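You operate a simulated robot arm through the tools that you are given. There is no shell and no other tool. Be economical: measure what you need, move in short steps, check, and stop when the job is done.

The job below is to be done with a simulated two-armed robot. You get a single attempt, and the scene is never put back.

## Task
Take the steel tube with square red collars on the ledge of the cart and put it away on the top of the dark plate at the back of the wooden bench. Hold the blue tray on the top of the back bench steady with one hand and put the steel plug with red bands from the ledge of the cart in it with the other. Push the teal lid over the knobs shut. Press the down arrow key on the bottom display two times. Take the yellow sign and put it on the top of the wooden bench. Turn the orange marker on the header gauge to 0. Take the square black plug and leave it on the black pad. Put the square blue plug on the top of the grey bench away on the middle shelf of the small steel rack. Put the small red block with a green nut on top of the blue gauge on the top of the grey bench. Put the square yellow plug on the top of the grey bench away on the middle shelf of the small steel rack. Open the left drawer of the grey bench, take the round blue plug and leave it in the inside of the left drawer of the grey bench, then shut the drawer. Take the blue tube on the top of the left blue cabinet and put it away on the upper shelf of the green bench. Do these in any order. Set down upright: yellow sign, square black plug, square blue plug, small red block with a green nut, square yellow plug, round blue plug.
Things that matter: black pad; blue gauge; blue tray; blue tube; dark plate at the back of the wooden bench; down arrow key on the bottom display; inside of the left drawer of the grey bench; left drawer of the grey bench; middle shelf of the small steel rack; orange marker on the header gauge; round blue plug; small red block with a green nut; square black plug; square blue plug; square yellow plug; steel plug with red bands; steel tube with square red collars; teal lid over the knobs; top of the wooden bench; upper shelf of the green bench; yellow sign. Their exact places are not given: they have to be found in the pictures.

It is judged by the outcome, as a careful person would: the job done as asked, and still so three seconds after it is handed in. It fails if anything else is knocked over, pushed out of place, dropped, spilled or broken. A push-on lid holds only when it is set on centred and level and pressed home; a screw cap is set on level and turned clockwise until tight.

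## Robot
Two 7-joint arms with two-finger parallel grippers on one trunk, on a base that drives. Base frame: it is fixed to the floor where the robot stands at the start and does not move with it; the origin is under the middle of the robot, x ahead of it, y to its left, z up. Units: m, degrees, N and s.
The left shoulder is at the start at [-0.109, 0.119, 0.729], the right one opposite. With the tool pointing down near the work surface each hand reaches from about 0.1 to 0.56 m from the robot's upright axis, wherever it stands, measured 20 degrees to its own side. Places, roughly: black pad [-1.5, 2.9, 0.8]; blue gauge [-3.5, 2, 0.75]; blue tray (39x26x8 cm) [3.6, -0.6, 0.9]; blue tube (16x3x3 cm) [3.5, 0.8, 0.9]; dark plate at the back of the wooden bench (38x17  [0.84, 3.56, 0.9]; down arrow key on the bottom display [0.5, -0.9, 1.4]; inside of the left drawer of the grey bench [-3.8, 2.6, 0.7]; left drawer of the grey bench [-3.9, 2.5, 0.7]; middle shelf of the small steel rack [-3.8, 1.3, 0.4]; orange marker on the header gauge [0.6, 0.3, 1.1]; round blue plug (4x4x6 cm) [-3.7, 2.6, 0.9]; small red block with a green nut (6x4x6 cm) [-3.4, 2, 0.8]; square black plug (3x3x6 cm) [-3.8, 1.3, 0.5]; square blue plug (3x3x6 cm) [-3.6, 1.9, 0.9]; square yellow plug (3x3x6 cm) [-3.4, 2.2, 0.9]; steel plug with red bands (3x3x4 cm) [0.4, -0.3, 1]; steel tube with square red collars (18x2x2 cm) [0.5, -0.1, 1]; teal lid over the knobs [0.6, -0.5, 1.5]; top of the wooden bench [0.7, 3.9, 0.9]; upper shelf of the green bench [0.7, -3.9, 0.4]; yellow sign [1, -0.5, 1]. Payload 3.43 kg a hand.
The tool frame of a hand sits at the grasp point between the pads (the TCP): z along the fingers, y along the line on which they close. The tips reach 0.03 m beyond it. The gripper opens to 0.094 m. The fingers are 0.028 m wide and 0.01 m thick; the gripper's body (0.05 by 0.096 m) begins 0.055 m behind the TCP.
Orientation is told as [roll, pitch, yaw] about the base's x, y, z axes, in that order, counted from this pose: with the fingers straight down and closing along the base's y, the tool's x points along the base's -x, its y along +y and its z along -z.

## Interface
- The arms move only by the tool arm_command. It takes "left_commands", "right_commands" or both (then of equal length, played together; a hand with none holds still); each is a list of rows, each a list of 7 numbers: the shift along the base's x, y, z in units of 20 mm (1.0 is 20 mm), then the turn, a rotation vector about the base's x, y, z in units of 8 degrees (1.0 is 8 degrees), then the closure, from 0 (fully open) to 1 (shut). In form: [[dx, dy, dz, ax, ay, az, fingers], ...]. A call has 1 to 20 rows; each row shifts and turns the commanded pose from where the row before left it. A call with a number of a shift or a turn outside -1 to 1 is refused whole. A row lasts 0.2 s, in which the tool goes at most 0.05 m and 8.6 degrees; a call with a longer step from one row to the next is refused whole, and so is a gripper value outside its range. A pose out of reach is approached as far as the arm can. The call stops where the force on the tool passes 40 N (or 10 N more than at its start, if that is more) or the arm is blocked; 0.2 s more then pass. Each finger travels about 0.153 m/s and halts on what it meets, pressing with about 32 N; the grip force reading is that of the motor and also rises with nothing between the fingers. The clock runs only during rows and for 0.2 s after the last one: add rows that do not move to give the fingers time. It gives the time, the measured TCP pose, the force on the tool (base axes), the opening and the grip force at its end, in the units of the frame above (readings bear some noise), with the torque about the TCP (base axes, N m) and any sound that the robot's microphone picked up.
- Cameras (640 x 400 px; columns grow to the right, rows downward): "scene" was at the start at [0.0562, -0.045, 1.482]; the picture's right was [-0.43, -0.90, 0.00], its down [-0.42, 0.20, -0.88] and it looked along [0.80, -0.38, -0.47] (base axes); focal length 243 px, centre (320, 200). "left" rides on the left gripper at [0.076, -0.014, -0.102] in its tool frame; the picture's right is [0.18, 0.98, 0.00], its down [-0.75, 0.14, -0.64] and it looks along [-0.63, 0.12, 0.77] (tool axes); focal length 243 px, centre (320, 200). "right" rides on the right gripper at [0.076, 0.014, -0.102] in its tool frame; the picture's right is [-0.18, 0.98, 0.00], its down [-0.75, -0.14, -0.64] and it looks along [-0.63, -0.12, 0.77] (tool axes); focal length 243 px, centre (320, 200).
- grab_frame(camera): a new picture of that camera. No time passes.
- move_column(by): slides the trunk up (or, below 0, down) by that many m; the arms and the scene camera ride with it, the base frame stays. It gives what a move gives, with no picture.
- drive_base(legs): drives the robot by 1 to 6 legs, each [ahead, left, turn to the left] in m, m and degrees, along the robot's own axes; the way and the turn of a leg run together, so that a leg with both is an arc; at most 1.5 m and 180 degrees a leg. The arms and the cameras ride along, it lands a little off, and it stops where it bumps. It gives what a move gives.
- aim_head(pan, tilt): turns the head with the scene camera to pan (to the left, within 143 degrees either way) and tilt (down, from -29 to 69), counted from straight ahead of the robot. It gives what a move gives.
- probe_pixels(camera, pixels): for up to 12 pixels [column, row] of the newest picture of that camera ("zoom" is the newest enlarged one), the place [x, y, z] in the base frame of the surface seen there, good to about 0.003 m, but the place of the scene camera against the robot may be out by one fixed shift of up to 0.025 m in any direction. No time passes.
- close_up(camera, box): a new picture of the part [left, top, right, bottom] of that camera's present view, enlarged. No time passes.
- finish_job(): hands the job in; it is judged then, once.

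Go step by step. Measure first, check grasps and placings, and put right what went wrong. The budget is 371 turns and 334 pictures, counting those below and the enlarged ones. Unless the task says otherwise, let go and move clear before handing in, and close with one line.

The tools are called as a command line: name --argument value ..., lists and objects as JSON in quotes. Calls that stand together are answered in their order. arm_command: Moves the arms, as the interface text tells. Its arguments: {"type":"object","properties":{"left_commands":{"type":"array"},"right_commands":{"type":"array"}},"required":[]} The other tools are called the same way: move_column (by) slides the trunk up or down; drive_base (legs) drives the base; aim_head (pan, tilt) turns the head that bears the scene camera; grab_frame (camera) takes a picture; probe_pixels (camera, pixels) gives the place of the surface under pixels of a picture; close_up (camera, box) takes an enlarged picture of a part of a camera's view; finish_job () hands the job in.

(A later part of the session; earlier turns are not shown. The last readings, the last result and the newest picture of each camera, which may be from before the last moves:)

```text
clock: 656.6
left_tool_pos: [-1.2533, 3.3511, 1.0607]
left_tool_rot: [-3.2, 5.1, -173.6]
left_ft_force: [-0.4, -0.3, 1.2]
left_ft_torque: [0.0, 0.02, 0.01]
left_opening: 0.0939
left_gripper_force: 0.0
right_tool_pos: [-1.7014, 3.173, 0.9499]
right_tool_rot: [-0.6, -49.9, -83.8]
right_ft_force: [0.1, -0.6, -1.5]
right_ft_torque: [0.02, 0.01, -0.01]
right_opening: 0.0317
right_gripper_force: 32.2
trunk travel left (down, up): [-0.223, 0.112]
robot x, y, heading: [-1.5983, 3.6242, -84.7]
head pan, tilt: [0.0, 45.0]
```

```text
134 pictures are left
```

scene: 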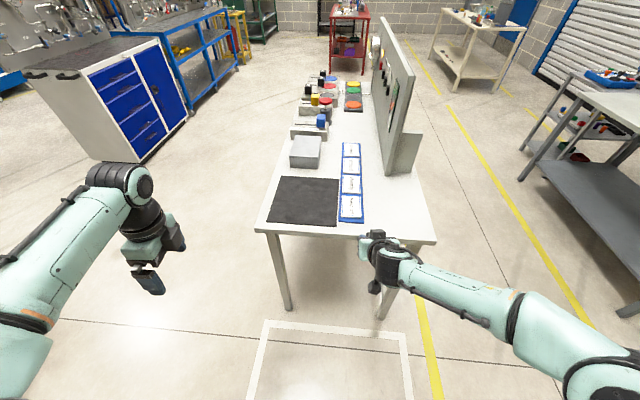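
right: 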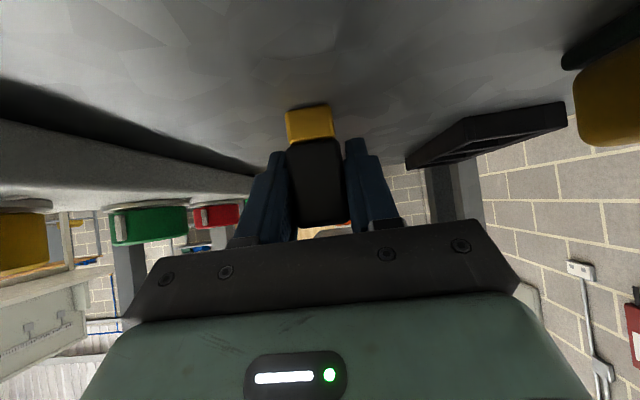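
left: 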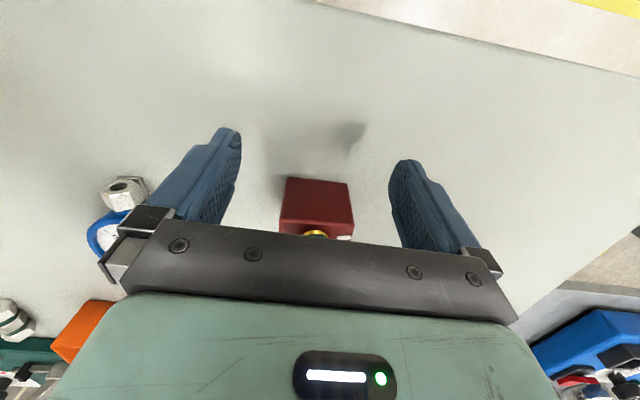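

The black pad is at (305,202). Align: square up, move left 26 cm and ahead 17 cm.

drive_base --legs '[[0, 0, -5.2], [0.17, 0.26, 0]]'

grab_frame --camera "right"

grab_frame --camera "scene"

```text
clock: 660.0
left_tool_pos: [-1.0192, 3.1483, 1.0609]
left_tool_rot: [-3.2, 5.1, -178.9]
left_ft_force: [-0.4, 0.0, -0.1]
left_ft_torque: [-0.01, 0.0, 0.01]
left_opening: 0.0939
left_gripper_force: 0.0
right_tool_pos: [-1.4818, 3.0137, 0.9511]
right_tool_rot: [-0.6, -49.9, -88.9]
right_ft_force: [0.1, 0.8, -1.6]
right_ft_torque: [0.01, 0.03, -0.01]
right_opening: 0.0316
right_gripper_force: 32.2
trunk travel left (down, up): [-0.223, 0.112]
robot x, y, heading: [-1.3383, 3.4521, -89.7]
head pan, tilt: [0.0, 45.0]
```

```text
133 pictures are left
```

right: 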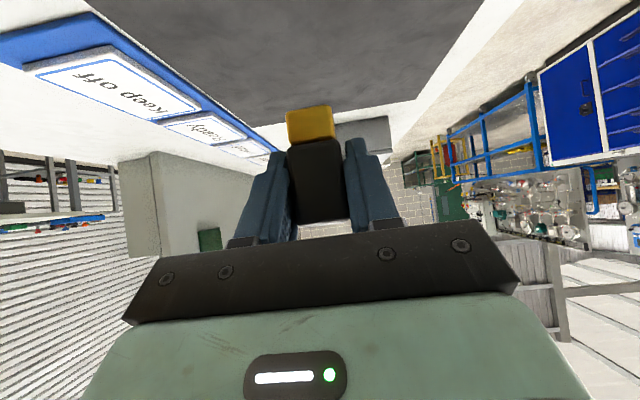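

```text
132 pictures are left
```

scene: 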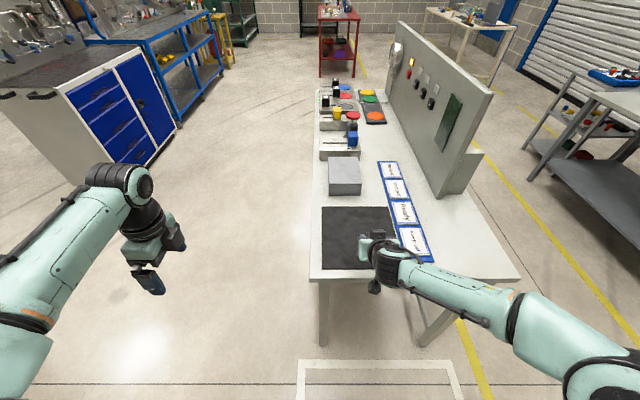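

probe_pixels --camera "right" --pixels '[[300, 50], [400, 30], [330, 90], [260, 60], [395, 95], [240, 95]]'

probe_pixels --camera "scene" --pixels '[[324, 210], [385, 210], [324, 262], [350, 235]]'

```text
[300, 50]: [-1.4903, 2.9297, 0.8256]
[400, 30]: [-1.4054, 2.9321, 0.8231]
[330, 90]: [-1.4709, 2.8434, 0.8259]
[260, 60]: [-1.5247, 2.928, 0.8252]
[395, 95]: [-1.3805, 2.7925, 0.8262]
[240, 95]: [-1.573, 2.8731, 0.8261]
```

```text
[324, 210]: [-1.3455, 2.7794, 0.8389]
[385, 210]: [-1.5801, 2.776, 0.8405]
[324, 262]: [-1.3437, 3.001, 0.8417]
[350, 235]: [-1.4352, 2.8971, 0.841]
```

Pad z≈0.8255, centre ≈[-1.475,2.89]. Move over the centre and lower to ~0.87.

arm_command --right_commands '[[0, -0.9, 0, 0, 0, 0, 1], [0, -0.9, 0, 0, 0, 0, 1], [0, -0.9, 0, 0, 0, 0, 1], [0, -0.9, -0.5, 0, 0, 0, 1], [0, -0.9, -0.8, 0, 0, 0, 1], [0, -0.9, -0.8, 0, 0, 0, 1], [0, 0, -0.8, 0, 0, 0, 1], [0, 0, -0.8, 0, 0, 0, 1], [0, 0, -0.3, 0, 0, 0, 1]]'

grab_frame --camera "right"

```text
clock: 662.0
left_tool_pos: [-1.0209, 3.1492, 1.0609]
left_tool_rot: [-3.2, 5.1, -178.9]
left_ft_force: [-0.7, 0.4, -0.8]
left_ft_torque: [0.0, -0.02, -0.01]
left_opening: 0.0939
left_gripper_force: 0.1
right_tool_pos: [-1.4809, 2.9067, 0.8697]
right_tool_rot: [-0.6, -49.9, -88.9]
right_ft_force: [-0.3, 0.2, -0.9]
right_ft_torque: [-0.01, -0.01, 0.0]
right_opening: 0.0315
right_gripper_force: 31.6
trunk travel left (down, up): [-0.223, 0.112]
robot x, y, heading: [-1.3439, 3.4509, -89.9]
head pan, tilt: [0.0, 45.0]
```

```text
131 pictures are left
```

right: 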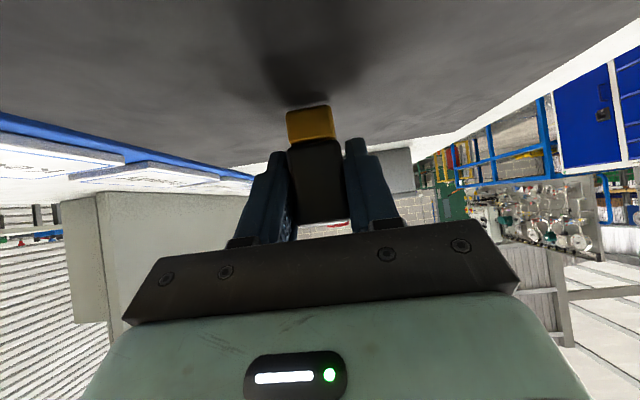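

arm_command --right_commands '[[0, 0, -0.12, 0, 0, 0, 1], [0, 0, -0.1, 0, 0, 0, 1], [0, 0, -0.1, 0, 0, 0, 1]]'

```text
clock: 662.8
left_tool_pos: [-1.0203, 3.149, 1.0629]
left_tool_rot: [-3.2, 5.1, -178.8]
left_ft_force: [0.3, 0.6, 0.6]
left_ft_torque: [0.02, 0.02, -0.02]
left_opening: 0.0941
left_gripper_force: 0.1
right_tool_pos: [-1.4827, 2.906, 0.864]
right_tool_rot: [-0.6, -49.9, -88.8]
right_ft_force: [-0.9, 0.3, 2.4]
right_ft_torque: [0.02, 0.0, 0.0]
right_opening: 0.0318
right_gripper_force: 32.1
trunk travel left (down, up): [-0.223, 0.112]
robot x, y, heading: [-1.3394, 3.4548, -89.6]
head pan, tilt: [0.0, 45.0]
```

Light contact. One more millimetre, then open and withdraw along the fingers.

arm_command --right_commands '[[0, 0, -0.04, 0, 0, 0, 1], [0, 0, 0, 0, 0, 0, 0.6], [0, 0, 0, 0, 0, 0, 0.4], [0, 0, 0, 0, 0, 0, 0.3], [0, 0.4, 0.34, 0, 0, 0, 0.3], [0, 0.7, 0.6, 0, 0, 0, 0.3], [0, 0.7, 0.6, 0, 0, 0, 0.3], [0, 0.7, 0.6, 0, 0, 0, 0.3], [0, 0.7, 0.6, 0, 0, 0, 0.3], [0, 0.7, 0.6, 0, 0, 0, 0.3]]'

grab_frame --camera "right"

grab_frame --camera "scene"

```text
clock: 665.0
left_tool_pos: [-1.0186, 3.1502, 1.0615]
left_tool_rot: [-3.1, 5.0, -178.9]
left_ft_force: [0.3, 0.2, 0.6]
left_ft_torque: [0.0, 0.0, -0.03]
left_opening: 0.0941
left_gripper_force: 0.1
right_tool_pos: [-1.4828, 2.9843, 0.9291]
right_tool_rot: [-0.6, -49.8, -88.9]
right_ft_force: [1.0, 0.4, -0.5]
right_ft_torque: [-0.01, 0.03, 0.01]
right_opening: 0.0659
right_gripper_force: 0.1
trunk travel left (down, up): [-0.223, 0.112]
robot x, y, heading: [-1.3356, 3.4513, -89.7]
head pan, tilt: [0.0, 45.0]
```

```text
130 pictures are left
```

right: 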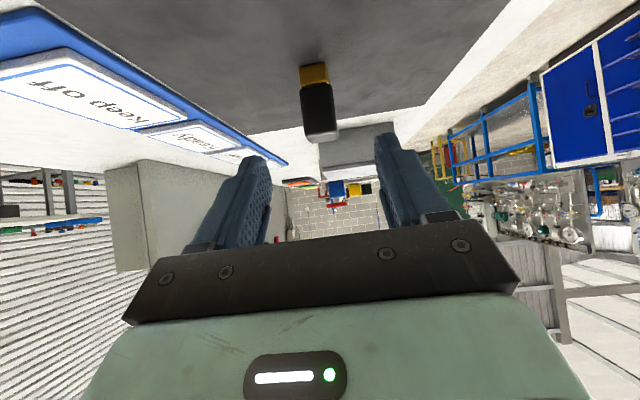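

```text
129 pictures are left
```

scene: 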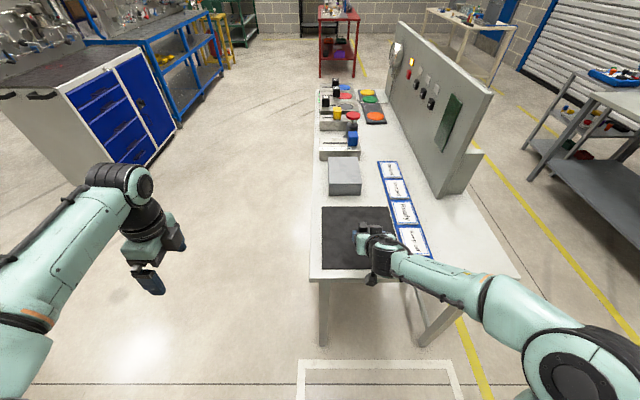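

The black plug stands on the pad. Now for the yellow plug: drive back round to the grey bench's near side.

arm_command --right_commands '[[0, 1, 1, 0, 0, 0, 0.3], [0, 1, 1, 0, 0, 0, 0.3]]'

drive_base --legs '[[-0.2, 0, 0], [0, -1.35, 0], [0, 0, -90], [0, 0.8, 0], [0, 0.78, 0]]'

grab_frame --camera "scene"

grab_frame --camera "right"

```text
clock: 665.6
left_tool_pos: [-1.0206, 3.1492, 1.061]
left_tool_rot: [-3.1, 5.0, -178.7]
left_ft_force: [0.0, 0.5, 0.0]
left_ft_torque: [0.04, 0.0, 0.02]
left_opening: 0.094
left_gripper_force: 0.2
right_tool_pos: [-1.4836, 3.0252, 0.9703]
right_tool_rot: [-0.4, -49.8, -88.9]
right_ft_force: [-0.6, -0.2, -0.2]
right_ft_torque: [0.0, 0.01, 0.0]
right_opening: 0.0656
right_gripper_force: 0.1
trunk travel left (down, up): [-0.223, 0.112]
robot x, y, heading: [-1.3378, 3.4524, -90.0]
head pan, tilt: [0.0, 45.0]
```

```text
clock: 696.8
left_tool_pos: [-2.9949, 1.7382, 1.0621]
left_tool_rot: [-3.2, 5.1, 92.2]
left_ft_force: [-0.3, 0.1, -0.3]
left_ft_torque: [0.01, 0.02, 0.01]
left_opening: 0.0941
left_gripper_force: 0.1
right_tool_pos: [-3.1291, 2.1988, 0.9702]
right_tool_rot: [-0.5, -49.8, -177.7]
right_ft_force: [-0.3, -0.4, -0.3]
right_ft_torque: [-0.01, -0.01, 0.01]
right_opening: 0.0659
right_gripper_force: 0.1
trunk travel left (down, up): [-0.223, 0.112]
robot x, y, heading: [-2.6921, 2.062, -178.9]
head pan, tilt: [0.0, 45.0]
```

```text
128 pictures are left
```

scene: 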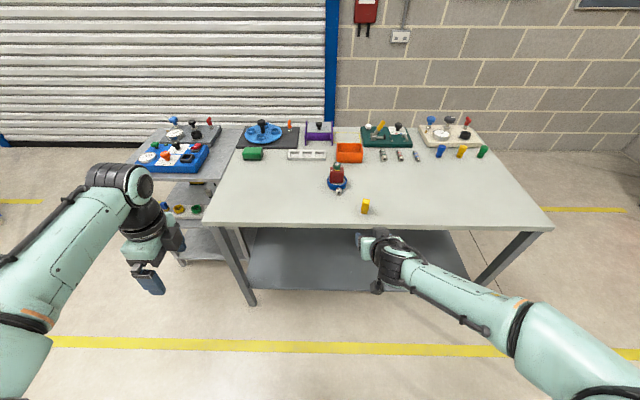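

```text
127 pictures are left
```

right: 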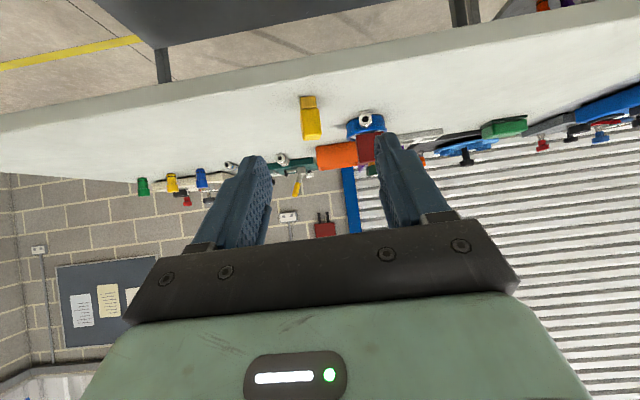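

probe_pixels --camera "right" --pixels '[[311, 120], [311, 130], [303, 120], [319, 120], [308, 102], [309, 90]]'

close_up --camera "right" --box '[260, 70, 420, 180]'

```text
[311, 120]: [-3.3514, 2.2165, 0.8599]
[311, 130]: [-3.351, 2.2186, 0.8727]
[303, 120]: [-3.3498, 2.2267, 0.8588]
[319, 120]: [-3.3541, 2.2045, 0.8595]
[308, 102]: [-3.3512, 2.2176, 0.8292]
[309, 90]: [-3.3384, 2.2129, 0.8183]
```

```text
3.64 times, centred on (340, 125) of right
```

zoom: 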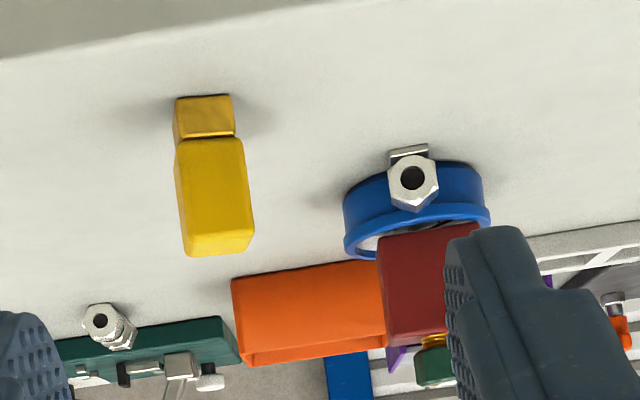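

Yellow plug: front x -3.351, centre y 2.2155. Drive 10 cm ahead, then approach as before.

drive_base --legs '[[0.1, 0, -1]]'

grab_frame --camera "right"

```text
clock: 698.0
left_tool_pos: [-3.0981, 1.7414, 1.0613]
left_tool_rot: [-3.2, 5.0, 91.2]
left_ft_force: [-0.4, 0.3, -0.1]
left_ft_torque: [-0.01, -0.03, 0.0]
left_opening: 0.094
left_gripper_force: 0.1
right_tool_pos: [-3.223, 2.2057, 0.9699]
right_tool_rot: [-0.6, -49.8, -178.9]
right_ft_force: [-0.1, -0.5, -0.4]
right_ft_torque: [0.02, 0.0, -0.02]
right_opening: 0.0659
right_gripper_force: 0.1
trunk travel left (down, up): [-0.223, 0.112]
robot x, y, heading: [-2.7922, 2.0604, -179.8]
head pan, tilt: [0.0, 45.0]
```

```text
125 pictures are left
```

right: 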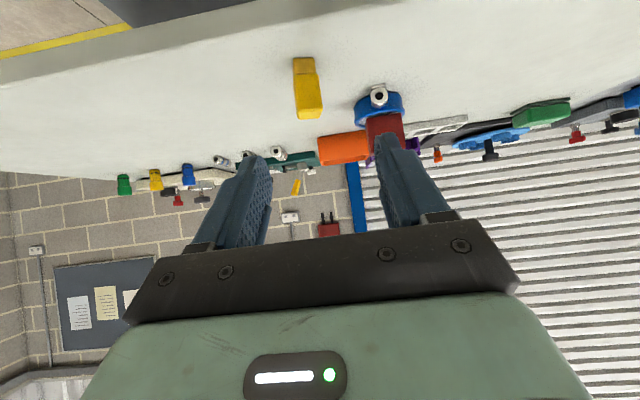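

probe_pixels --camera "right" --pixels '[[308, 95], [310, 110], [299, 95], [318, 95]]'

arm_command --right_commands '[[-0.75, 0.1, -0.6, 0, 0, 0, 0.3], [-0.75, 0.1, -0.6, 0, 0, 0, 0.3], [-0.75, 0.1, -0.6, 0, 0, 0, 0.3], [-0.75, 0.1, -0.6, 0, 0, 0, 0.3]]'

grab_frame --camera "right"

```text
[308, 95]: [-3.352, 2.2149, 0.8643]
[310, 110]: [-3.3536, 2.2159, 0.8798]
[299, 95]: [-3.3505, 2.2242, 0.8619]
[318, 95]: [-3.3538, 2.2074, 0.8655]
```

```text
clock: 699.0
left_tool_pos: [-3.0979, 1.7418, 1.0612]
left_tool_rot: [-3.2, 5.1, 91.2]
left_ft_force: [0.0, 0.4, 0.5]
left_ft_torque: [0.0, -0.02, -0.02]
left_opening: 0.0941
left_gripper_force: 0.0
right_tool_pos: [-3.2846, 2.2141, 0.9213]
right_tool_rot: [-0.6, -49.8, -178.8]
right_ft_force: [0.5, -0.1, 0.7]
right_ft_torque: [-0.02, 0.0, 0.03]
right_opening: 0.0658
right_gripper_force: 0.0
trunk travel left (down, up): [-0.223, 0.112]
robot x, y, heading: [-2.794, 2.0622, -179.8]
head pan, tilt: [0.0, 45.0]
```

```text
124 pictures are left
```

right: 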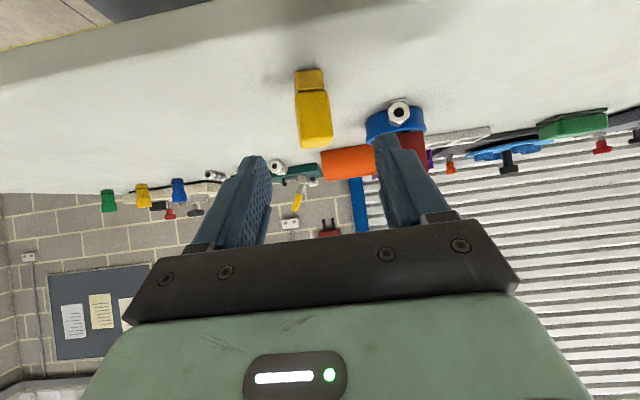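

arm_command --right_commands '[[-0.8, 0, -0.64, 0, 0, 0, 0.3], [-0.8, 0, -0.64, 0, 0, 0, 0.3], [-0.8, 0, -0.64, 0, 0, 0, 0.3], [-0.8, 0, -0.64, 0, 0, 0, 0.3], [-0.85, 0, -0.64, 0, 0, 0, 0.3], [0, 0, 0, 0, 0, 0, 0.3], [0, 0, 0, 0, 0, 0, 0.7], [0, 0, 0, 0, 0, 0, 1], [0, 0, 0, 0, 0, 0, 1], [0, 0, 0, 0, 0, 0, 1]]'

grab_frame --camera "right"

```text
clock: 701.2
left_tool_pos: [-3.0965, 1.7417, 1.0619]
left_tool_rot: [-3.2, 5.1, 91.3]
left_ft_force: [-0.1, 0.7, 0.7]
left_ft_torque: [0.0, 0.0, -0.02]
left_opening: 0.0943
left_gripper_force: 0.0
right_tool_pos: [-3.3656, 2.215, 0.8586]
right_tool_rot: [-0.5, -49.9, -178.8]
right_ft_force: [-0.5, -0.9, 0.2]
right_ft_torque: [-0.04, 0.0, -0.01]
right_opening: 0.0318
right_gripper_force: 31.7
trunk travel left (down, up): [-0.223, 0.112]
robot x, y, heading: [-2.7968, 2.0601, -179.7]
head pan, tilt: [0.0, 45.0]
```

```text
123 pictures are left
```

right: 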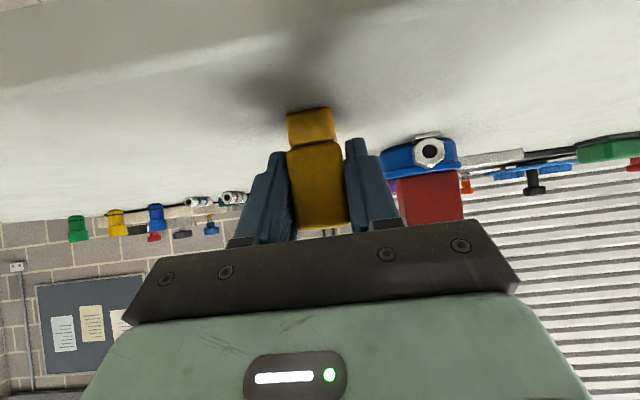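

Gripped. Lift, and drive back round to the rack's south side.

arm_command --right_commands '[[0, 0, 0.5, 0, 0, 0, 1], [0, 0, 1, 0, 0, 0, 1], [0.2, 0, 1, 0, 0, 0, 1], [0.5, 0, 1, 0, 0, 0, 1], [0.5, 0, 1, 0, 0, 0, 1], [0.5, 0, 0.5, 0, 0, 0, 1]]'

drive_base --legs '[[-0.1, 0, 0], [0, 0.9, 0], [0, 0.88, 0], [1.05, 0, 0], [0, 0, -90]]'

move_column --by -0.22

grab_frame --camera "scene"

```text
clock: 702.6
left_tool_pos: [-3.0978, 1.7416, 1.0608]
left_tool_rot: [-3.1, 5.2, 91.3]
left_ft_force: [0.2, 0.6, -0.1]
left_ft_torque: [-0.03, -0.02, 0.01]
left_opening: 0.0938
left_gripper_force: 0.0
right_tool_pos: [-3.3309, 2.2138, 0.9587]
right_tool_rot: [-0.6, -49.8, -178.7]
right_ft_force: [0.4, -0.5, -0.6]
right_ft_torque: [-0.01, -0.04, 0.0]
right_opening: 0.0319
right_gripper_force: 32.3
trunk travel left (down, up): [-0.223, 0.112]
robot x, y, heading: [-2.7939, 2.0652, -179.7]
head pan, tilt: [0.0, 45.0]
```

```text
clock: 728.0
left_tool_pos: [-4.0456, 0.5608, 1.0608]
left_tool_rot: [-3.2, 5.1, 2.7]
left_ft_force: [-0.2, -0.5, 0.2]
left_ft_torque: [-0.01, -0.01, 0.01]
left_opening: 0.0938
left_gripper_force: 0.1
right_tool_pos: [-3.5794, 0.8064, 0.957]
right_tool_rot: [-0.6, -49.8, 92.6]
right_ft_force: [-0.5, 0.7, -0.4]
right_ft_torque: [0.0, -0.02, 0.0]
right_opening: 0.0316
right_gripper_force: 31.9
trunk travel left (down, up): [-0.223, 0.112]
robot x, y, heading: [-3.7189, 0.2651, 91.7]
head pan, tilt: [0.0, 45.0]
```

```text
clock: 730.3
left_tool_pos: [-4.0459, 0.5612, 0.8403]
left_tool_rot: [-3.2, 5.1, 2.8]
left_ft_force: [-0.3, 0.2, 0.3]
left_ft_torque: [0.02, 0.0, 0.04]
left_opening: 0.0939
left_gripper_force: 0.0
right_tool_pos: [-3.5791, 0.8059, 0.7382]
right_tool_rot: [-0.6, -49.9, 92.7]
right_ft_force: [-0.2, 0.8, -0.6]
right_ft_torque: [0.01, -0.02, 0.01]
right_opening: 0.0318
right_gripper_force: 31.9
trunk travel left (down, up): [-0.003, 0.332]
robot x, y, heading: [-3.7178, 0.2661, 91.7]
head pan, tilt: [0.0, 45.0]
```

```text
122 pictures are left
```

scene: 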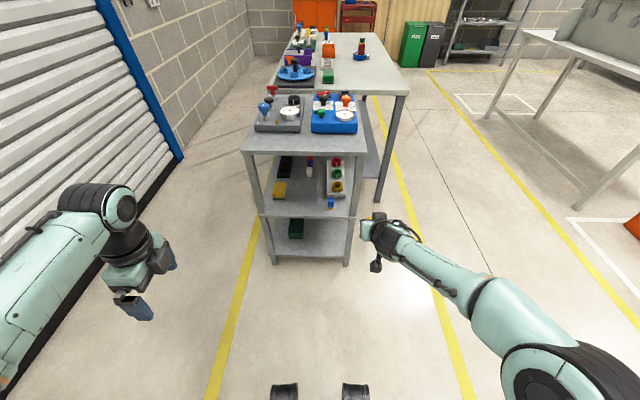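

Lower the hand below the top board, then shift left 22 cm and in.

arm_command --right_commands '[[0, -0.5, -1, 0, 0, 0, 1], [0, -0.5, -1, 0, 0, 0, 1], [0, -0.5, -1, 0, 0, 0, 1], [0, -0.5, -1, 0, 0, 0, 1], [0, -0.5, -1, 0, 0, 0, 1], [0, -0.5, -1, 0, 0, 0, 1], [0, 0, -1, 0, 0, 0, 1], [0, 0, -1, 0, 0, 0, 1], [0, 0, -1, 0, 0, 0, 1], [0, 0, -1, 0, 0, 0, 1]]'

drive_base --legs '[[0, 0, -1.7], [0, 0.22, 0], [0.28, 0, 0]]'

grab_frame --camera "right"

```text
clock: 732.5
left_tool_pos: [-4.0445, 0.5602, 0.842]
left_tool_rot: [-3.2, 5.0, 2.7]
left_ft_force: [0.2, 0.1, -0.1]
left_ft_torque: [0.01, -0.02, 0.02]
left_opening: 0.094
left_gripper_force: 0.0
right_tool_pos: [-3.5771, 0.7475, 0.5382]
right_tool_rot: [-0.6, -49.9, 92.8]
right_ft_force: [0.0, 0.4, -0.9]
right_ft_torque: [0.01, -0.03, 0.01]
right_opening: 0.0315
right_gripper_force: 32.1
trunk travel left (down, up): [-0.003, 0.332]
robot x, y, heading: [-3.7201, 0.2636, 91.7]
head pan, tilt: [0.0, 45.0]
```

```text
clock: 737.0
left_tool_pos: [-4.2599, 0.8453, 0.8413]
left_tool_rot: [-3.2, 5.0, 1.1]
left_ft_force: [-0.4, -0.1, -0.7]
left_ft_torque: [0.01, 0.01, -0.01]
left_opening: 0.0939
left_gripper_force: 0.1
right_tool_pos: [-3.7877, 1.018, 0.5383]
right_tool_rot: [-0.6, -49.8, 91.1]
right_ft_force: [-0.2, 0.0, -0.7]
right_ft_torque: [0.0, 0.01, 0.01]
right_opening: 0.0313
right_gripper_force: 31.5
trunk travel left (down, up): [-0.003, 0.332]
robot x, y, heading: [-3.94, 0.5414, 89.9]
head pan, tilt: [0.0, 45.0]
```

```text
121 pictures are left
```

right: 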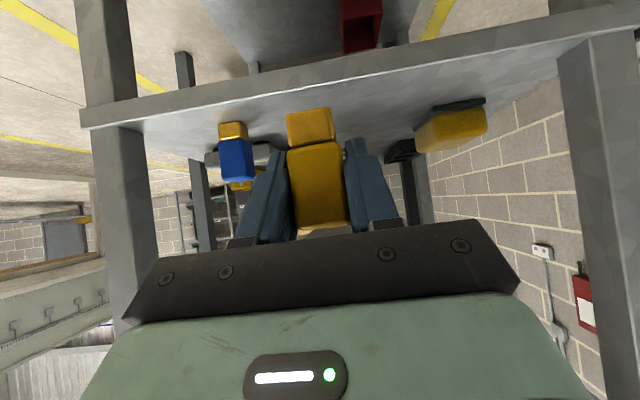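

arm_command --right_commands '[[-0.1, 1, 0, 0, 0, 0, 1], [-0.1, 1, 0, 0, 0, 0, 1], [-0.1, 1, 0, 0, 0, 0, 1], [-0.1, 1, 0, 0, 0, 0, 1], [-0.1, 1, 0, 0, 0, 0, 1], [-0.1, 1, 0, 0, 0, 0, 1], [0, 0, -0.8, 0, 0, 0, 1], [0, 0, -0.8, 0, 0, 0, 1], [0, 0, -0.5, 0, 0, 0, 1]]'

grab_frame --camera "right"

```text
clock: 739.0
left_tool_pos: [-4.2613, 0.8454, 0.8415]
left_tool_rot: [-3.2, 5.1, 1.1]
left_ft_force: [0.4, -0.5, -0.2]
left_ft_torque: [0.01, -0.01, 0.01]
left_opening: 0.094
left_gripper_force: 0.0
right_tool_pos: [-3.8009, 1.1374, 0.4952]
right_tool_rot: [-0.6, -49.8, 91.1]
right_ft_force: [0.6, 0.2, -0.7]
right_ft_torque: [0.01, 0.0, 0.01]
right_opening: 0.0317
right_gripper_force: 32.0
trunk travel left (down, up): [-0.003, 0.332]
robot x, y, heading: [-3.9416, 0.5424, 89.8]
head pan, tilt: [0.0, 45.0]
```

```text
120 pictures are left
```

right: 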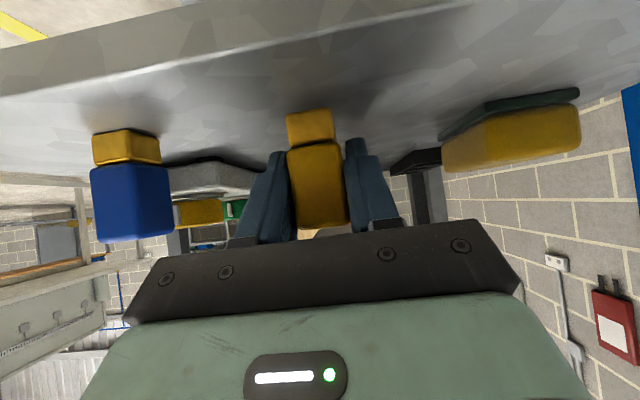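

arm_command --right_commands '[[0, 0, -0.15, 0, 0, 0, 1], [0, 0, -0.1, 0, 0, 0, 1], [0, 0, -0.08, 0, 0, 0, 1]]'

```text
clock: 739.8
left_tool_pos: [-4.2611, 0.8443, 0.841]
left_tool_rot: [-3.0, 5.2, 1.0]
left_ft_force: [-0.4, 0.4, -0.1]
left_ft_torque: [0.02, 0.01, 0.02]
left_opening: 0.0939
left_gripper_force: 0.0
right_tool_pos: [-3.7998, 1.1383, 0.4898]
right_tool_rot: [-0.6, -49.8, 91.0]
right_ft_force: [0.0, -0.5, 3.0]
right_ft_torque: [-0.03, 0.04, 0.0]
right_opening: 0.0317
right_gripper_force: 32.2
trunk travel left (down, up): [-0.003, 0.332]
robot x, y, heading: [-3.9419, 0.5376, 90.0]
head pan, tilt: [0.0, 45.0]
```

Light contact; settle 1 mm, release and withdraw.

arm_command --right_commands '[[0, 0, -0.04, 0, 0, 0, 1], [0, 0, 0, 0, 0, 0, 0.6], [0, 0, 0, 0, 0, 0, 0.4], [0, 0, 0, 0, 0, 0, 0.35], [0, -0.4, 0.34, 0, 0, 0, 0.35], [0, -0.7, 0.6, 0, 0, 0, 0.35], [0, -0.7, 0.6, 0, 0, 0, 0.35], [0, -0.7, 0.6, 0, 0, 0, 0.35], [0, -1, 0.1, 0, 0, 0, 0.35], [0, -1, 0, 0, 0, 0, 0.35]]'

grab_frame --camera "right"

```text
clock: 742.0
left_tool_pos: [-4.2603, 0.8438, 0.8403]
left_tool_rot: [-3.1, 5.1, 1.1]
left_ft_force: [-0.3, -0.3, -0.9]
left_ft_torque: [0.0, -0.03, 0.0]
left_opening: 0.0941
left_gripper_force: 0.0
right_tool_pos: [-3.8018, 1.0466, 0.5342]
right_tool_rot: [-0.6, -49.9, 91.0]
right_ft_force: [0.5, -0.3, -0.4]
right_ft_torque: [-0.02, -0.02, 0.0]
right_opening: 0.061
right_gripper_force: 0.0
trunk travel left (down, up): [-0.003, 0.332]
robot x, y, heading: [-3.9379, 0.5405, 90.0]
head pan, tilt: [0.0, 45.0]
```

```text
119 pictures are left
```

right: 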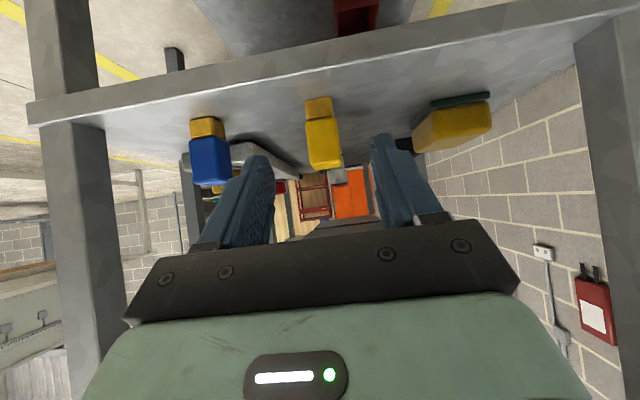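

Both plugs stand on the middle shelf. Next the drawer: back out, raise the arms, and drive to the bench's west side, facing it.

drive_base --legs '[[-0.25, 0, 0]]'

move_column --by 0.25

arm_command --right_commands '[[0, -0.7, 1, 0, 0, 0, 0], [0, -0.7, 1, 0, 0, 0, 0], [0, -0.7, 1, 0, 0, 0, 0], [0, -0.7, 1, 0, 0, 0, 0], [0, -0.7, 1, 0, 0, 0, 0], [0, -0.7, 1, 0, 0, 0, 0], [0, -0.7, 1, 0, 0, 0, 0], [0, -0.7, 1, 0, 0, 0, 0], [0, -0.5, 1, 0, 0, 0, 0], [0, 0, 1, 0, 0, 0, 0]]'

drive_base --legs '[[0, 0.66, 0], [0, 0, -90]]'

aim_head --pan 50 --tilt 30

grab_frame --camera "scene"

```text
clock: 743.8
left_tool_pos: [-4.2604, 0.5965, 0.8422]
left_tool_rot: [-3.1, 5.1, 1.0]
left_ft_force: [0.5, 0.2, 0.0]
left_ft_torque: [0.0, 0.0, 0.0]
left_opening: 0.0941
left_gripper_force: 0.1
right_tool_pos: [-3.7985, 0.7979, 0.5335]
right_tool_rot: [-0.5, -49.9, 91.0]
right_ft_force: [0.5, 0.0, -0.3]
right_ft_torque: [0.0, 0.0, -0.02]
right_opening: 0.0608
right_gripper_force: 0.2
trunk travel left (down, up): [-0.003, 0.332]
robot x, y, heading: [-3.9425, 0.2926, 90.1]
head pan, tilt: [0.0, 45.0]
```

```text
clock: 746.4
left_tool_pos: [-4.2589, 0.5967, 1.0908]
left_tool_rot: [-3.1, 5.1, 1.0]
left_ft_force: [0.1, -0.4, 0.5]
left_ft_torque: [0.01, -0.02, 0.01]
left_opening: 0.0938
left_gripper_force: 0.0
right_tool_pos: [-3.7998, 0.7975, 0.7822]
right_tool_rot: [-0.5, -49.8, 90.9]
right_ft_force: [0.2, -0.9, 0.2]
right_ft_torque: [0.02, -0.01, 0.02]
right_opening: 0.0613
right_gripper_force: 0.0
trunk travel left (down, up): [-0.253, 0.082]
robot x, y, heading: [-3.9405, 0.2936, 89.9]
head pan, tilt: [0.0, 45.0]
```

```text
clock: 748.6
left_tool_pos: [-4.2599, 0.5953, 1.0914]
left_tool_rot: [-3.1, 5.1, 1.0]
left_ft_force: [0.1, 0.1, 0.3]
left_ft_torque: [0.0, 0.01, 0.01]
left_opening: 0.0942
left_gripper_force: 0.0
right_tool_pos: [-3.8018, 0.6754, 0.9829]
right_tool_rot: [-0.4, -49.7, 90.8]
right_ft_force: [0.3, -0.2, 0.8]
right_ft_torque: [0.0, 0.0, 0.0]
right_opening: 0.0941
right_gripper_force: 0.1
trunk travel left (down, up): [-0.253, 0.082]
robot x, y, heading: [-3.9385, 0.2917, 89.5]
head pan, tilt: [0.0, 45.0]
```

```text
clock: 758.7
left_tool_pos: [-4.2934, 0.6053, 1.091]
left_tool_rot: [-3.2, 5.1, -90.2]
left_ft_force: [0.3, -0.1, -0.5]
left_ft_torque: [0.02, -0.01, 0.01]
left_opening: 0.0938
left_gripper_force: 0.1
right_tool_pos: [-4.2251, 0.1458, 0.9831]
right_tool_rot: [-0.6, -49.8, -0.3]
right_ft_force: [1.0, 0.7, -0.4]
right_ft_torque: [0.02, -0.04, 0.0]
right_opening: 0.0941
right_gripper_force: 0.1
trunk travel left (down, up): [-0.253, 0.082]
robot x, y, heading: [-4.6048, 0.2944, -1.7]
head pan, tilt: [0.0, 45.0]
```

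```text
clock: 759.9
left_tool_pos: [-4.2933, 0.6058, 1.0901]
left_tool_rot: [-3.1, 5.2, -90.3]
left_ft_force: [-0.4, -0.4, 1.1]
left_ft_torque: [-0.03, -0.01, -0.02]
left_opening: 0.094
left_gripper_force: 0.0
right_tool_pos: [-4.2248, 0.1458, 0.9839]
right_tool_rot: [-0.7, -49.8, -0.4]
right_ft_force: [0.0, 0.0, 0.2]
right_ft_torque: [0.03, -0.01, 0.03]
right_opening: 0.0942
right_gripper_force: 0.0
trunk travel left (down, up): [-0.253, 0.082]
robot x, y, heading: [-4.6036, 0.2949, -1.2]
head pan, tilt: [50.0, 30.0]
```

```text
118 pictures are left
```

scene: 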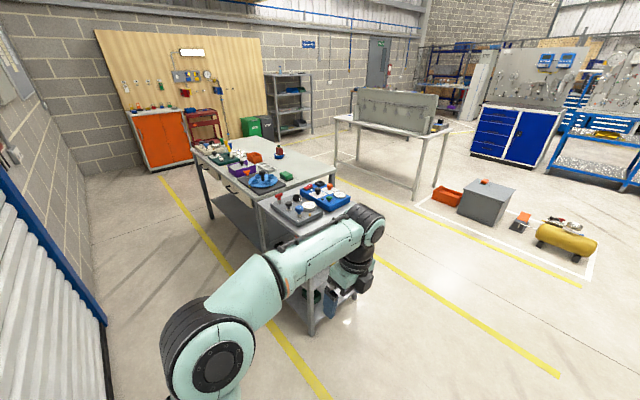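

I can see drawer fronts on the bench's west side near (200–260,170–195). Zoom and probe.

close_up --camera "scene" --box '[180, 130, 290, 220]'

probe_pixels --camera "zoom" --pixels '[[130, 130], [150, 155], [200, 180], [110, 150], [180, 150], [300, 240]]'

```text
4.44 times, centred on (235, 175) of scene
```

zoom: 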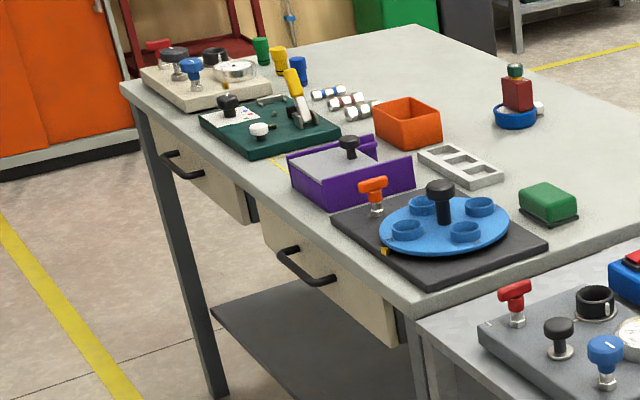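

```text
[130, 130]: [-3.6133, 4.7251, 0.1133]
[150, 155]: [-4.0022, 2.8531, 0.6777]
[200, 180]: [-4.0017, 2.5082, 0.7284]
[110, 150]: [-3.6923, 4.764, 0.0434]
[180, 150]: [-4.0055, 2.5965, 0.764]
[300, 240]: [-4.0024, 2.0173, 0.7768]
```

The left drawer is the far one with a black bar handle near y≈2.6. I'll strafe up the corridor and look at it from the front.

drive_base --legs '[[0, 0, 1.2], [0, 1.25, 0], [0, 1.2, 0]]'

aim_head --pan -10 --tilt 55

grab_frame --camera "scene"

grab_frame --camera "right"

```text
clock: 782.0
left_tool_pos: [-4.2464, 3.0719, 1.0909]
left_tool_rot: [-3.2, 5.1, -90.3]
left_ft_force: [0.1, 0.6, 0.1]
left_ft_torque: [0.01, -0.02, -0.03]
left_opening: 0.094
left_gripper_force: 0.0
right_tool_pos: [-4.1778, 2.6114, 0.9828]
right_tool_rot: [-0.6, -49.8, -0.4]
right_ft_force: [0.2, -0.5, 0.5]
right_ft_torque: [0.01, -0.02, 0.0]
right_opening: 0.0938
right_gripper_force: 0.1
trunk travel left (down, up): [-0.253, 0.082]
robot x, y, heading: [-4.5586, 2.7638, -1.4]
head pan, tilt: [50.0, 30.0]
```

```text
clock: 783.3
left_tool_pos: [-4.2473, 3.073, 1.092]
left_tool_rot: [-3.2, 5.0, -90.2]
left_ft_force: [0.0, -1.0, -0.6]
left_ft_torque: [0.01, -0.02, 0.01]
left_opening: 0.0939
left_gripper_force: 0.1
right_tool_pos: [-4.1774, 2.6119, 0.982]
right_tool_rot: [-0.6, -49.9, -0.4]
right_ft_force: [-0.1, 0.6, 0.2]
right_ft_torque: [0.01, 0.0, -0.03]
right_opening: 0.0942
right_gripper_force: 0.1
trunk travel left (down, up): [-0.253, 0.082]
robot x, y, heading: [-4.5597, 2.758, -1.6]
head pan, tilt: [-10.0, 55.0]
```

```text
116 pictures are left
```

scene: 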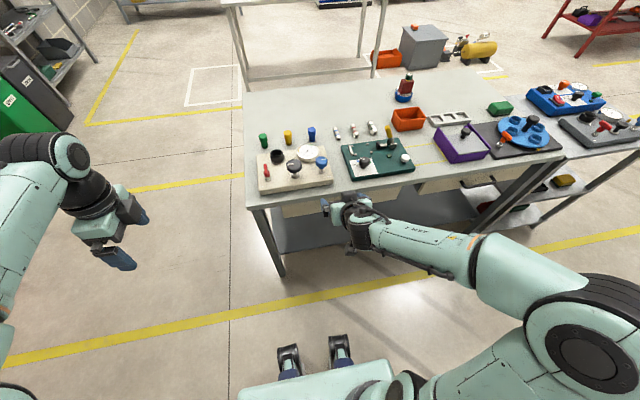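

```text
115 pictures are left
```

right: 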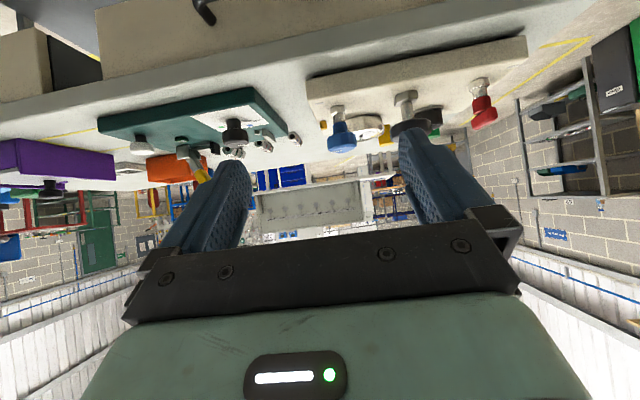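

The handle is just below view. To grip its horizontal bar the right hand needs to be yawed 90° with a forward pitch; reshape it in free air first.

arm_command --right_commands '[[0, 0, 0, 0, 1, 0, 0], [0, 0, 0, 0, 1, 0, 0], [0, 0, 0, 0, 1, 0, 0], [0, 0, 0, 0, 1, 0, 0], [0, 0, 0, 0, 1, 0, 0], [0, 0, 0, 0, 1, 0, 0], [0, 0, 0, 0, 0.2, 0, 0], [0, 0, 0, 0, 0, 1, 0], [0, 0, 0, 0, 0, 1, 0], [0, 0, 0, 0, 0, 1, 0], [0, 0, 0, 0, 0, 1, 0], [0, 0, 0, 0, 0, 1, 0], [0, 0, 0, 0, 0, 1, 0], [0, 0, 0, 0, 0, 1, 0], [0, 0, 0, 0, 0, 1, 0], [0, 0, 0, 0, 0, 1, 0], [0, 0, 0, 0, 0, 1, 0], [0, 0, 0, 0, 0, 1, 0], [0, 0, 0, 0, 0, 0.3, 0]]'

arm_command --right_commands '[[0, 0, 0, 0, -1, 0, 0], [0, 0, 0, 0, -1, 0, 0], [0, 0, 0, 0, -1, 0, 0], [0, 0, 0, 0, -1, 0, 0], [0, 0, 0, 0, -1, 0, 0], [0, 0, 0, 0, -0.6, 0, 0]]'

grab_frame --camera "right"

```text
clock: 787.3
left_tool_pos: [-4.2469, 3.0721, 1.0903]
left_tool_rot: [-3.1, 5.1, -90.3]
left_ft_force: [0.6, -0.1, 0.2]
left_ft_torque: [0.01, 0.02, 0.02]
left_opening: 0.094
left_gripper_force: 0.0
right_tool_pos: [-4.1771, 2.611, 0.9834]
right_tool_rot: [-1.0, -0.2, 90.4]
right_ft_force: [0.0, -0.8, 0.0]
right_ft_torque: [-0.03, 0.01, 0.0]
right_opening: 0.094
right_gripper_force: 0.0
trunk travel left (down, up): [-0.253, 0.082]
robot x, y, heading: [-4.5599, 2.7616, -1.2]
head pan, tilt: [-10.0, 55.0]
```

```text
clock: 788.7
left_tool_pos: [-4.246, 3.0722, 1.0913]
left_tool_rot: [-3.3, 5.1, -90.2]
left_ft_force: [-0.2, 0.6, -0.1]
left_ft_torque: [0.0, 0.02, 0.03]
left_opening: 0.094
left_gripper_force: 0.0
right_tool_pos: [-4.1782, 2.6129, 0.9836]
right_tool_rot: [-45.7, 0.0, 90.3]
right_ft_force: [0.0, 0.7, -0.2]
right_ft_torque: [-0.01, -0.01, 0.01]
right_opening: 0.0938
right_gripper_force: 0.0
trunk travel left (down, up): [-0.253, 0.082]
robot x, y, heading: [-4.5611, 2.7579, -1.6]
head pan, tilt: [-10.0, 55.0]
```

```text
114 pictures are left
```

right: 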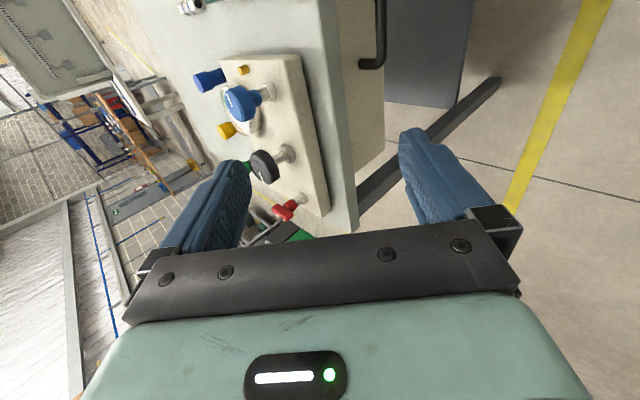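

The handle is visible at (378,35). Probe it, the drawer front and the bench top edge.

probe_pixels --camera "right" --pixels '[[380, 15], [380, 40], [373, 63], [363, 65], [350, 100], [375, 130], [345, 190], [325, 150], [350, 215]]'

close_up --camera "right" --box '[300, 0, 460, 240]'

```text
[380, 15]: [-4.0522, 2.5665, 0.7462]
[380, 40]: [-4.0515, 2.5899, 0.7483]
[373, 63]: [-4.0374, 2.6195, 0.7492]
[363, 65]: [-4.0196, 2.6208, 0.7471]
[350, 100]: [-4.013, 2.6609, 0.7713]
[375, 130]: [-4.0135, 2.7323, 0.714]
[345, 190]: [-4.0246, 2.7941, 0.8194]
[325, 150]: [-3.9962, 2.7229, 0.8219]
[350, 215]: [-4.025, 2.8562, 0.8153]
```

```text
1.67 times, centred on (380, 120) of right
```

zoom: 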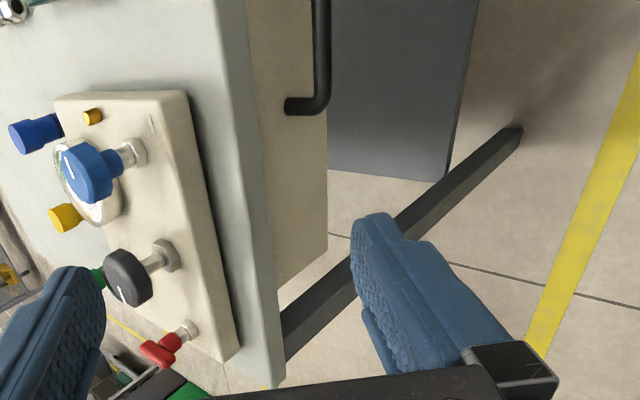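

Bar centre ≈[-4.05, y, 0.747], drawer front x -4.013, top edge x -4.025. Go to a pre-grasp in line with the fingers.

arm_command --right_commands '[[0, -0.4, -1, 0, 0, 0, 0.6], [0, -0.4, -1, 0, 0, 0, 0.6], [0, -0.4, -1, 0, 0, 0, 0.6], [0, -0.4, -1, 0, 0, 0, 0.6], [0.5, -0.4, -1, 0, 0, 0, 0.6], [0.5, -0.4, -1, 0, 0, 0, 0.6], [0.7, -0.4, -1, 0, 0, 0, 0.6], [0.7, -0.35, -1, 0, 0, 0, 0.6], [0.6, 0, -0.5, 0, 0, 0, 0.6]]'

grab_frame --camera "right"

grab_frame --camera "scene"

```text
clock: 790.7
left_tool_pos: [-4.247, 3.0722, 1.0919]
left_tool_rot: [-3.2, 5.0, -90.4]
left_ft_force: [-0.4, 1.0, 0.0]
left_ft_torque: [-0.06, 0.01, -0.01]
left_opening: 0.0938
left_gripper_force: 0.1
right_tool_pos: [-4.1178, 2.5465, 0.8133]
right_tool_rot: [-45.7, 0.0, 90.2]
right_ft_force: [0.1, 0.3, 0.3]
right_ft_torque: [0.0, -0.01, -0.01]
right_opening: 0.0377
right_gripper_force: 0.1
trunk travel left (down, up): [-0.253, 0.082]
robot x, y, heading: [-4.5577, 2.7603, -1.3]
head pan, tilt: [-10.0, 55.0]
```

```text
112 pictures are left
```

right: 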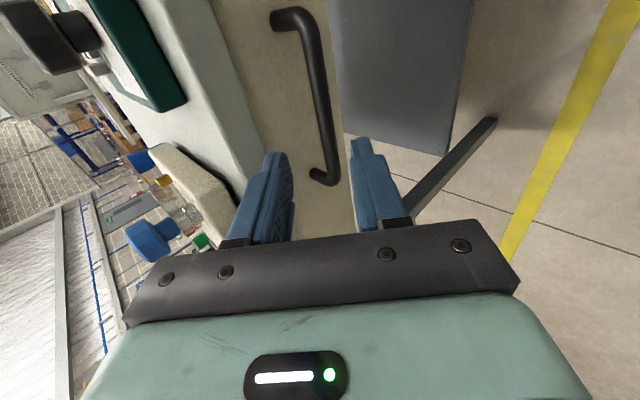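

```text
111 pictures are left
```

scene: 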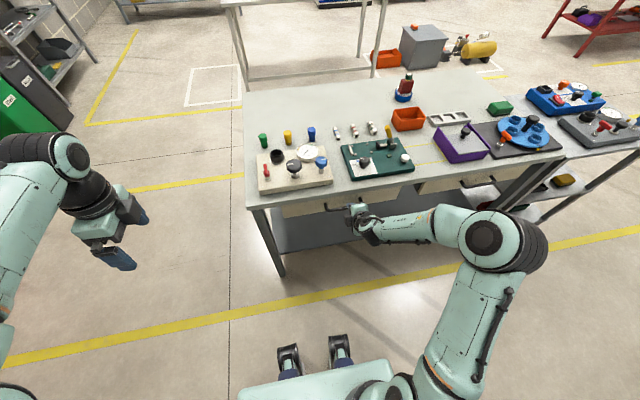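

probe_pixels --camera "right" --pixels '[[318, 80], [325, 120], [331, 160], [322, 176], [300, 20], [280, 22], [275, 165], [360, 150], [300, 120]]'

```text
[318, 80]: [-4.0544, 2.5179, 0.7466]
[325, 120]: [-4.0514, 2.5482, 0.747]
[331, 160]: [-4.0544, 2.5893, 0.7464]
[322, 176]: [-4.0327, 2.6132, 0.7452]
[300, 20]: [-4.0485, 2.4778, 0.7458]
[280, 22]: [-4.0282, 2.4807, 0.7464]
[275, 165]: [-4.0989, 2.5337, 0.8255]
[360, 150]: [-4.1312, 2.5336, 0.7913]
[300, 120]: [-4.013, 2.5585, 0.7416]
```

The bar spans y 2.48–2.615, so y 2.5465 is its middle. Advance onto it and close.

arm_command --right_commands '[[0.7, 0, -0.72, 0, 0, 0, 0.6], [0.7, 0, -0.72, 0, 0, 0, 0.6], [0.7, 0, -0.72, 0, 0, 0, 0.6], [0.75, 0, -0.8, 0, 0, 0, 0.6], [0, 0, 0, 0, 0, 0, 0.6]]'

grab_frame --camera "right"

```text
clock: 791.9
left_tool_pos: [-4.2473, 3.0723, 1.0905]
left_tool_rot: [-3.2, 5.2, -90.2]
left_ft_force: [0.2, -0.2, -0.1]
left_ft_torque: [0.01, -0.01, -0.03]
left_opening: 0.0939
left_gripper_force: 0.0
right_tool_pos: [-4.0622, 2.5474, 0.7546]
right_tool_rot: [-45.7, -0.1, 90.3]
right_ft_force: [0.1, 0.4, -0.1]
right_ft_torque: [-0.03, -0.02, -0.01]
right_opening: 0.0375
right_gripper_force: 0.1
trunk travel left (down, up): [-0.253, 0.082]
robot x, y, heading: [-4.5583, 2.7621, -1.3]
head pan, tilt: [-10.0, 55.0]
```

```text
110 pictures are left
```

right: 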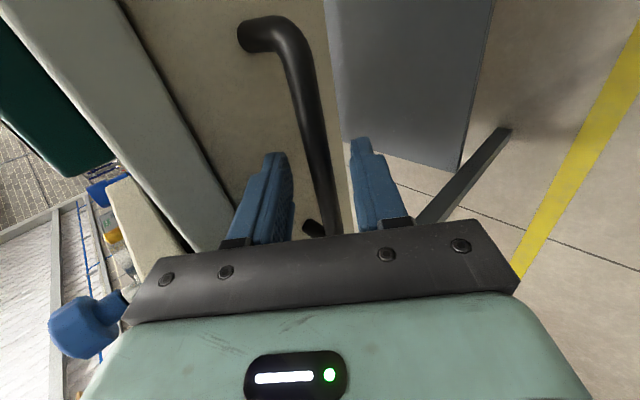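

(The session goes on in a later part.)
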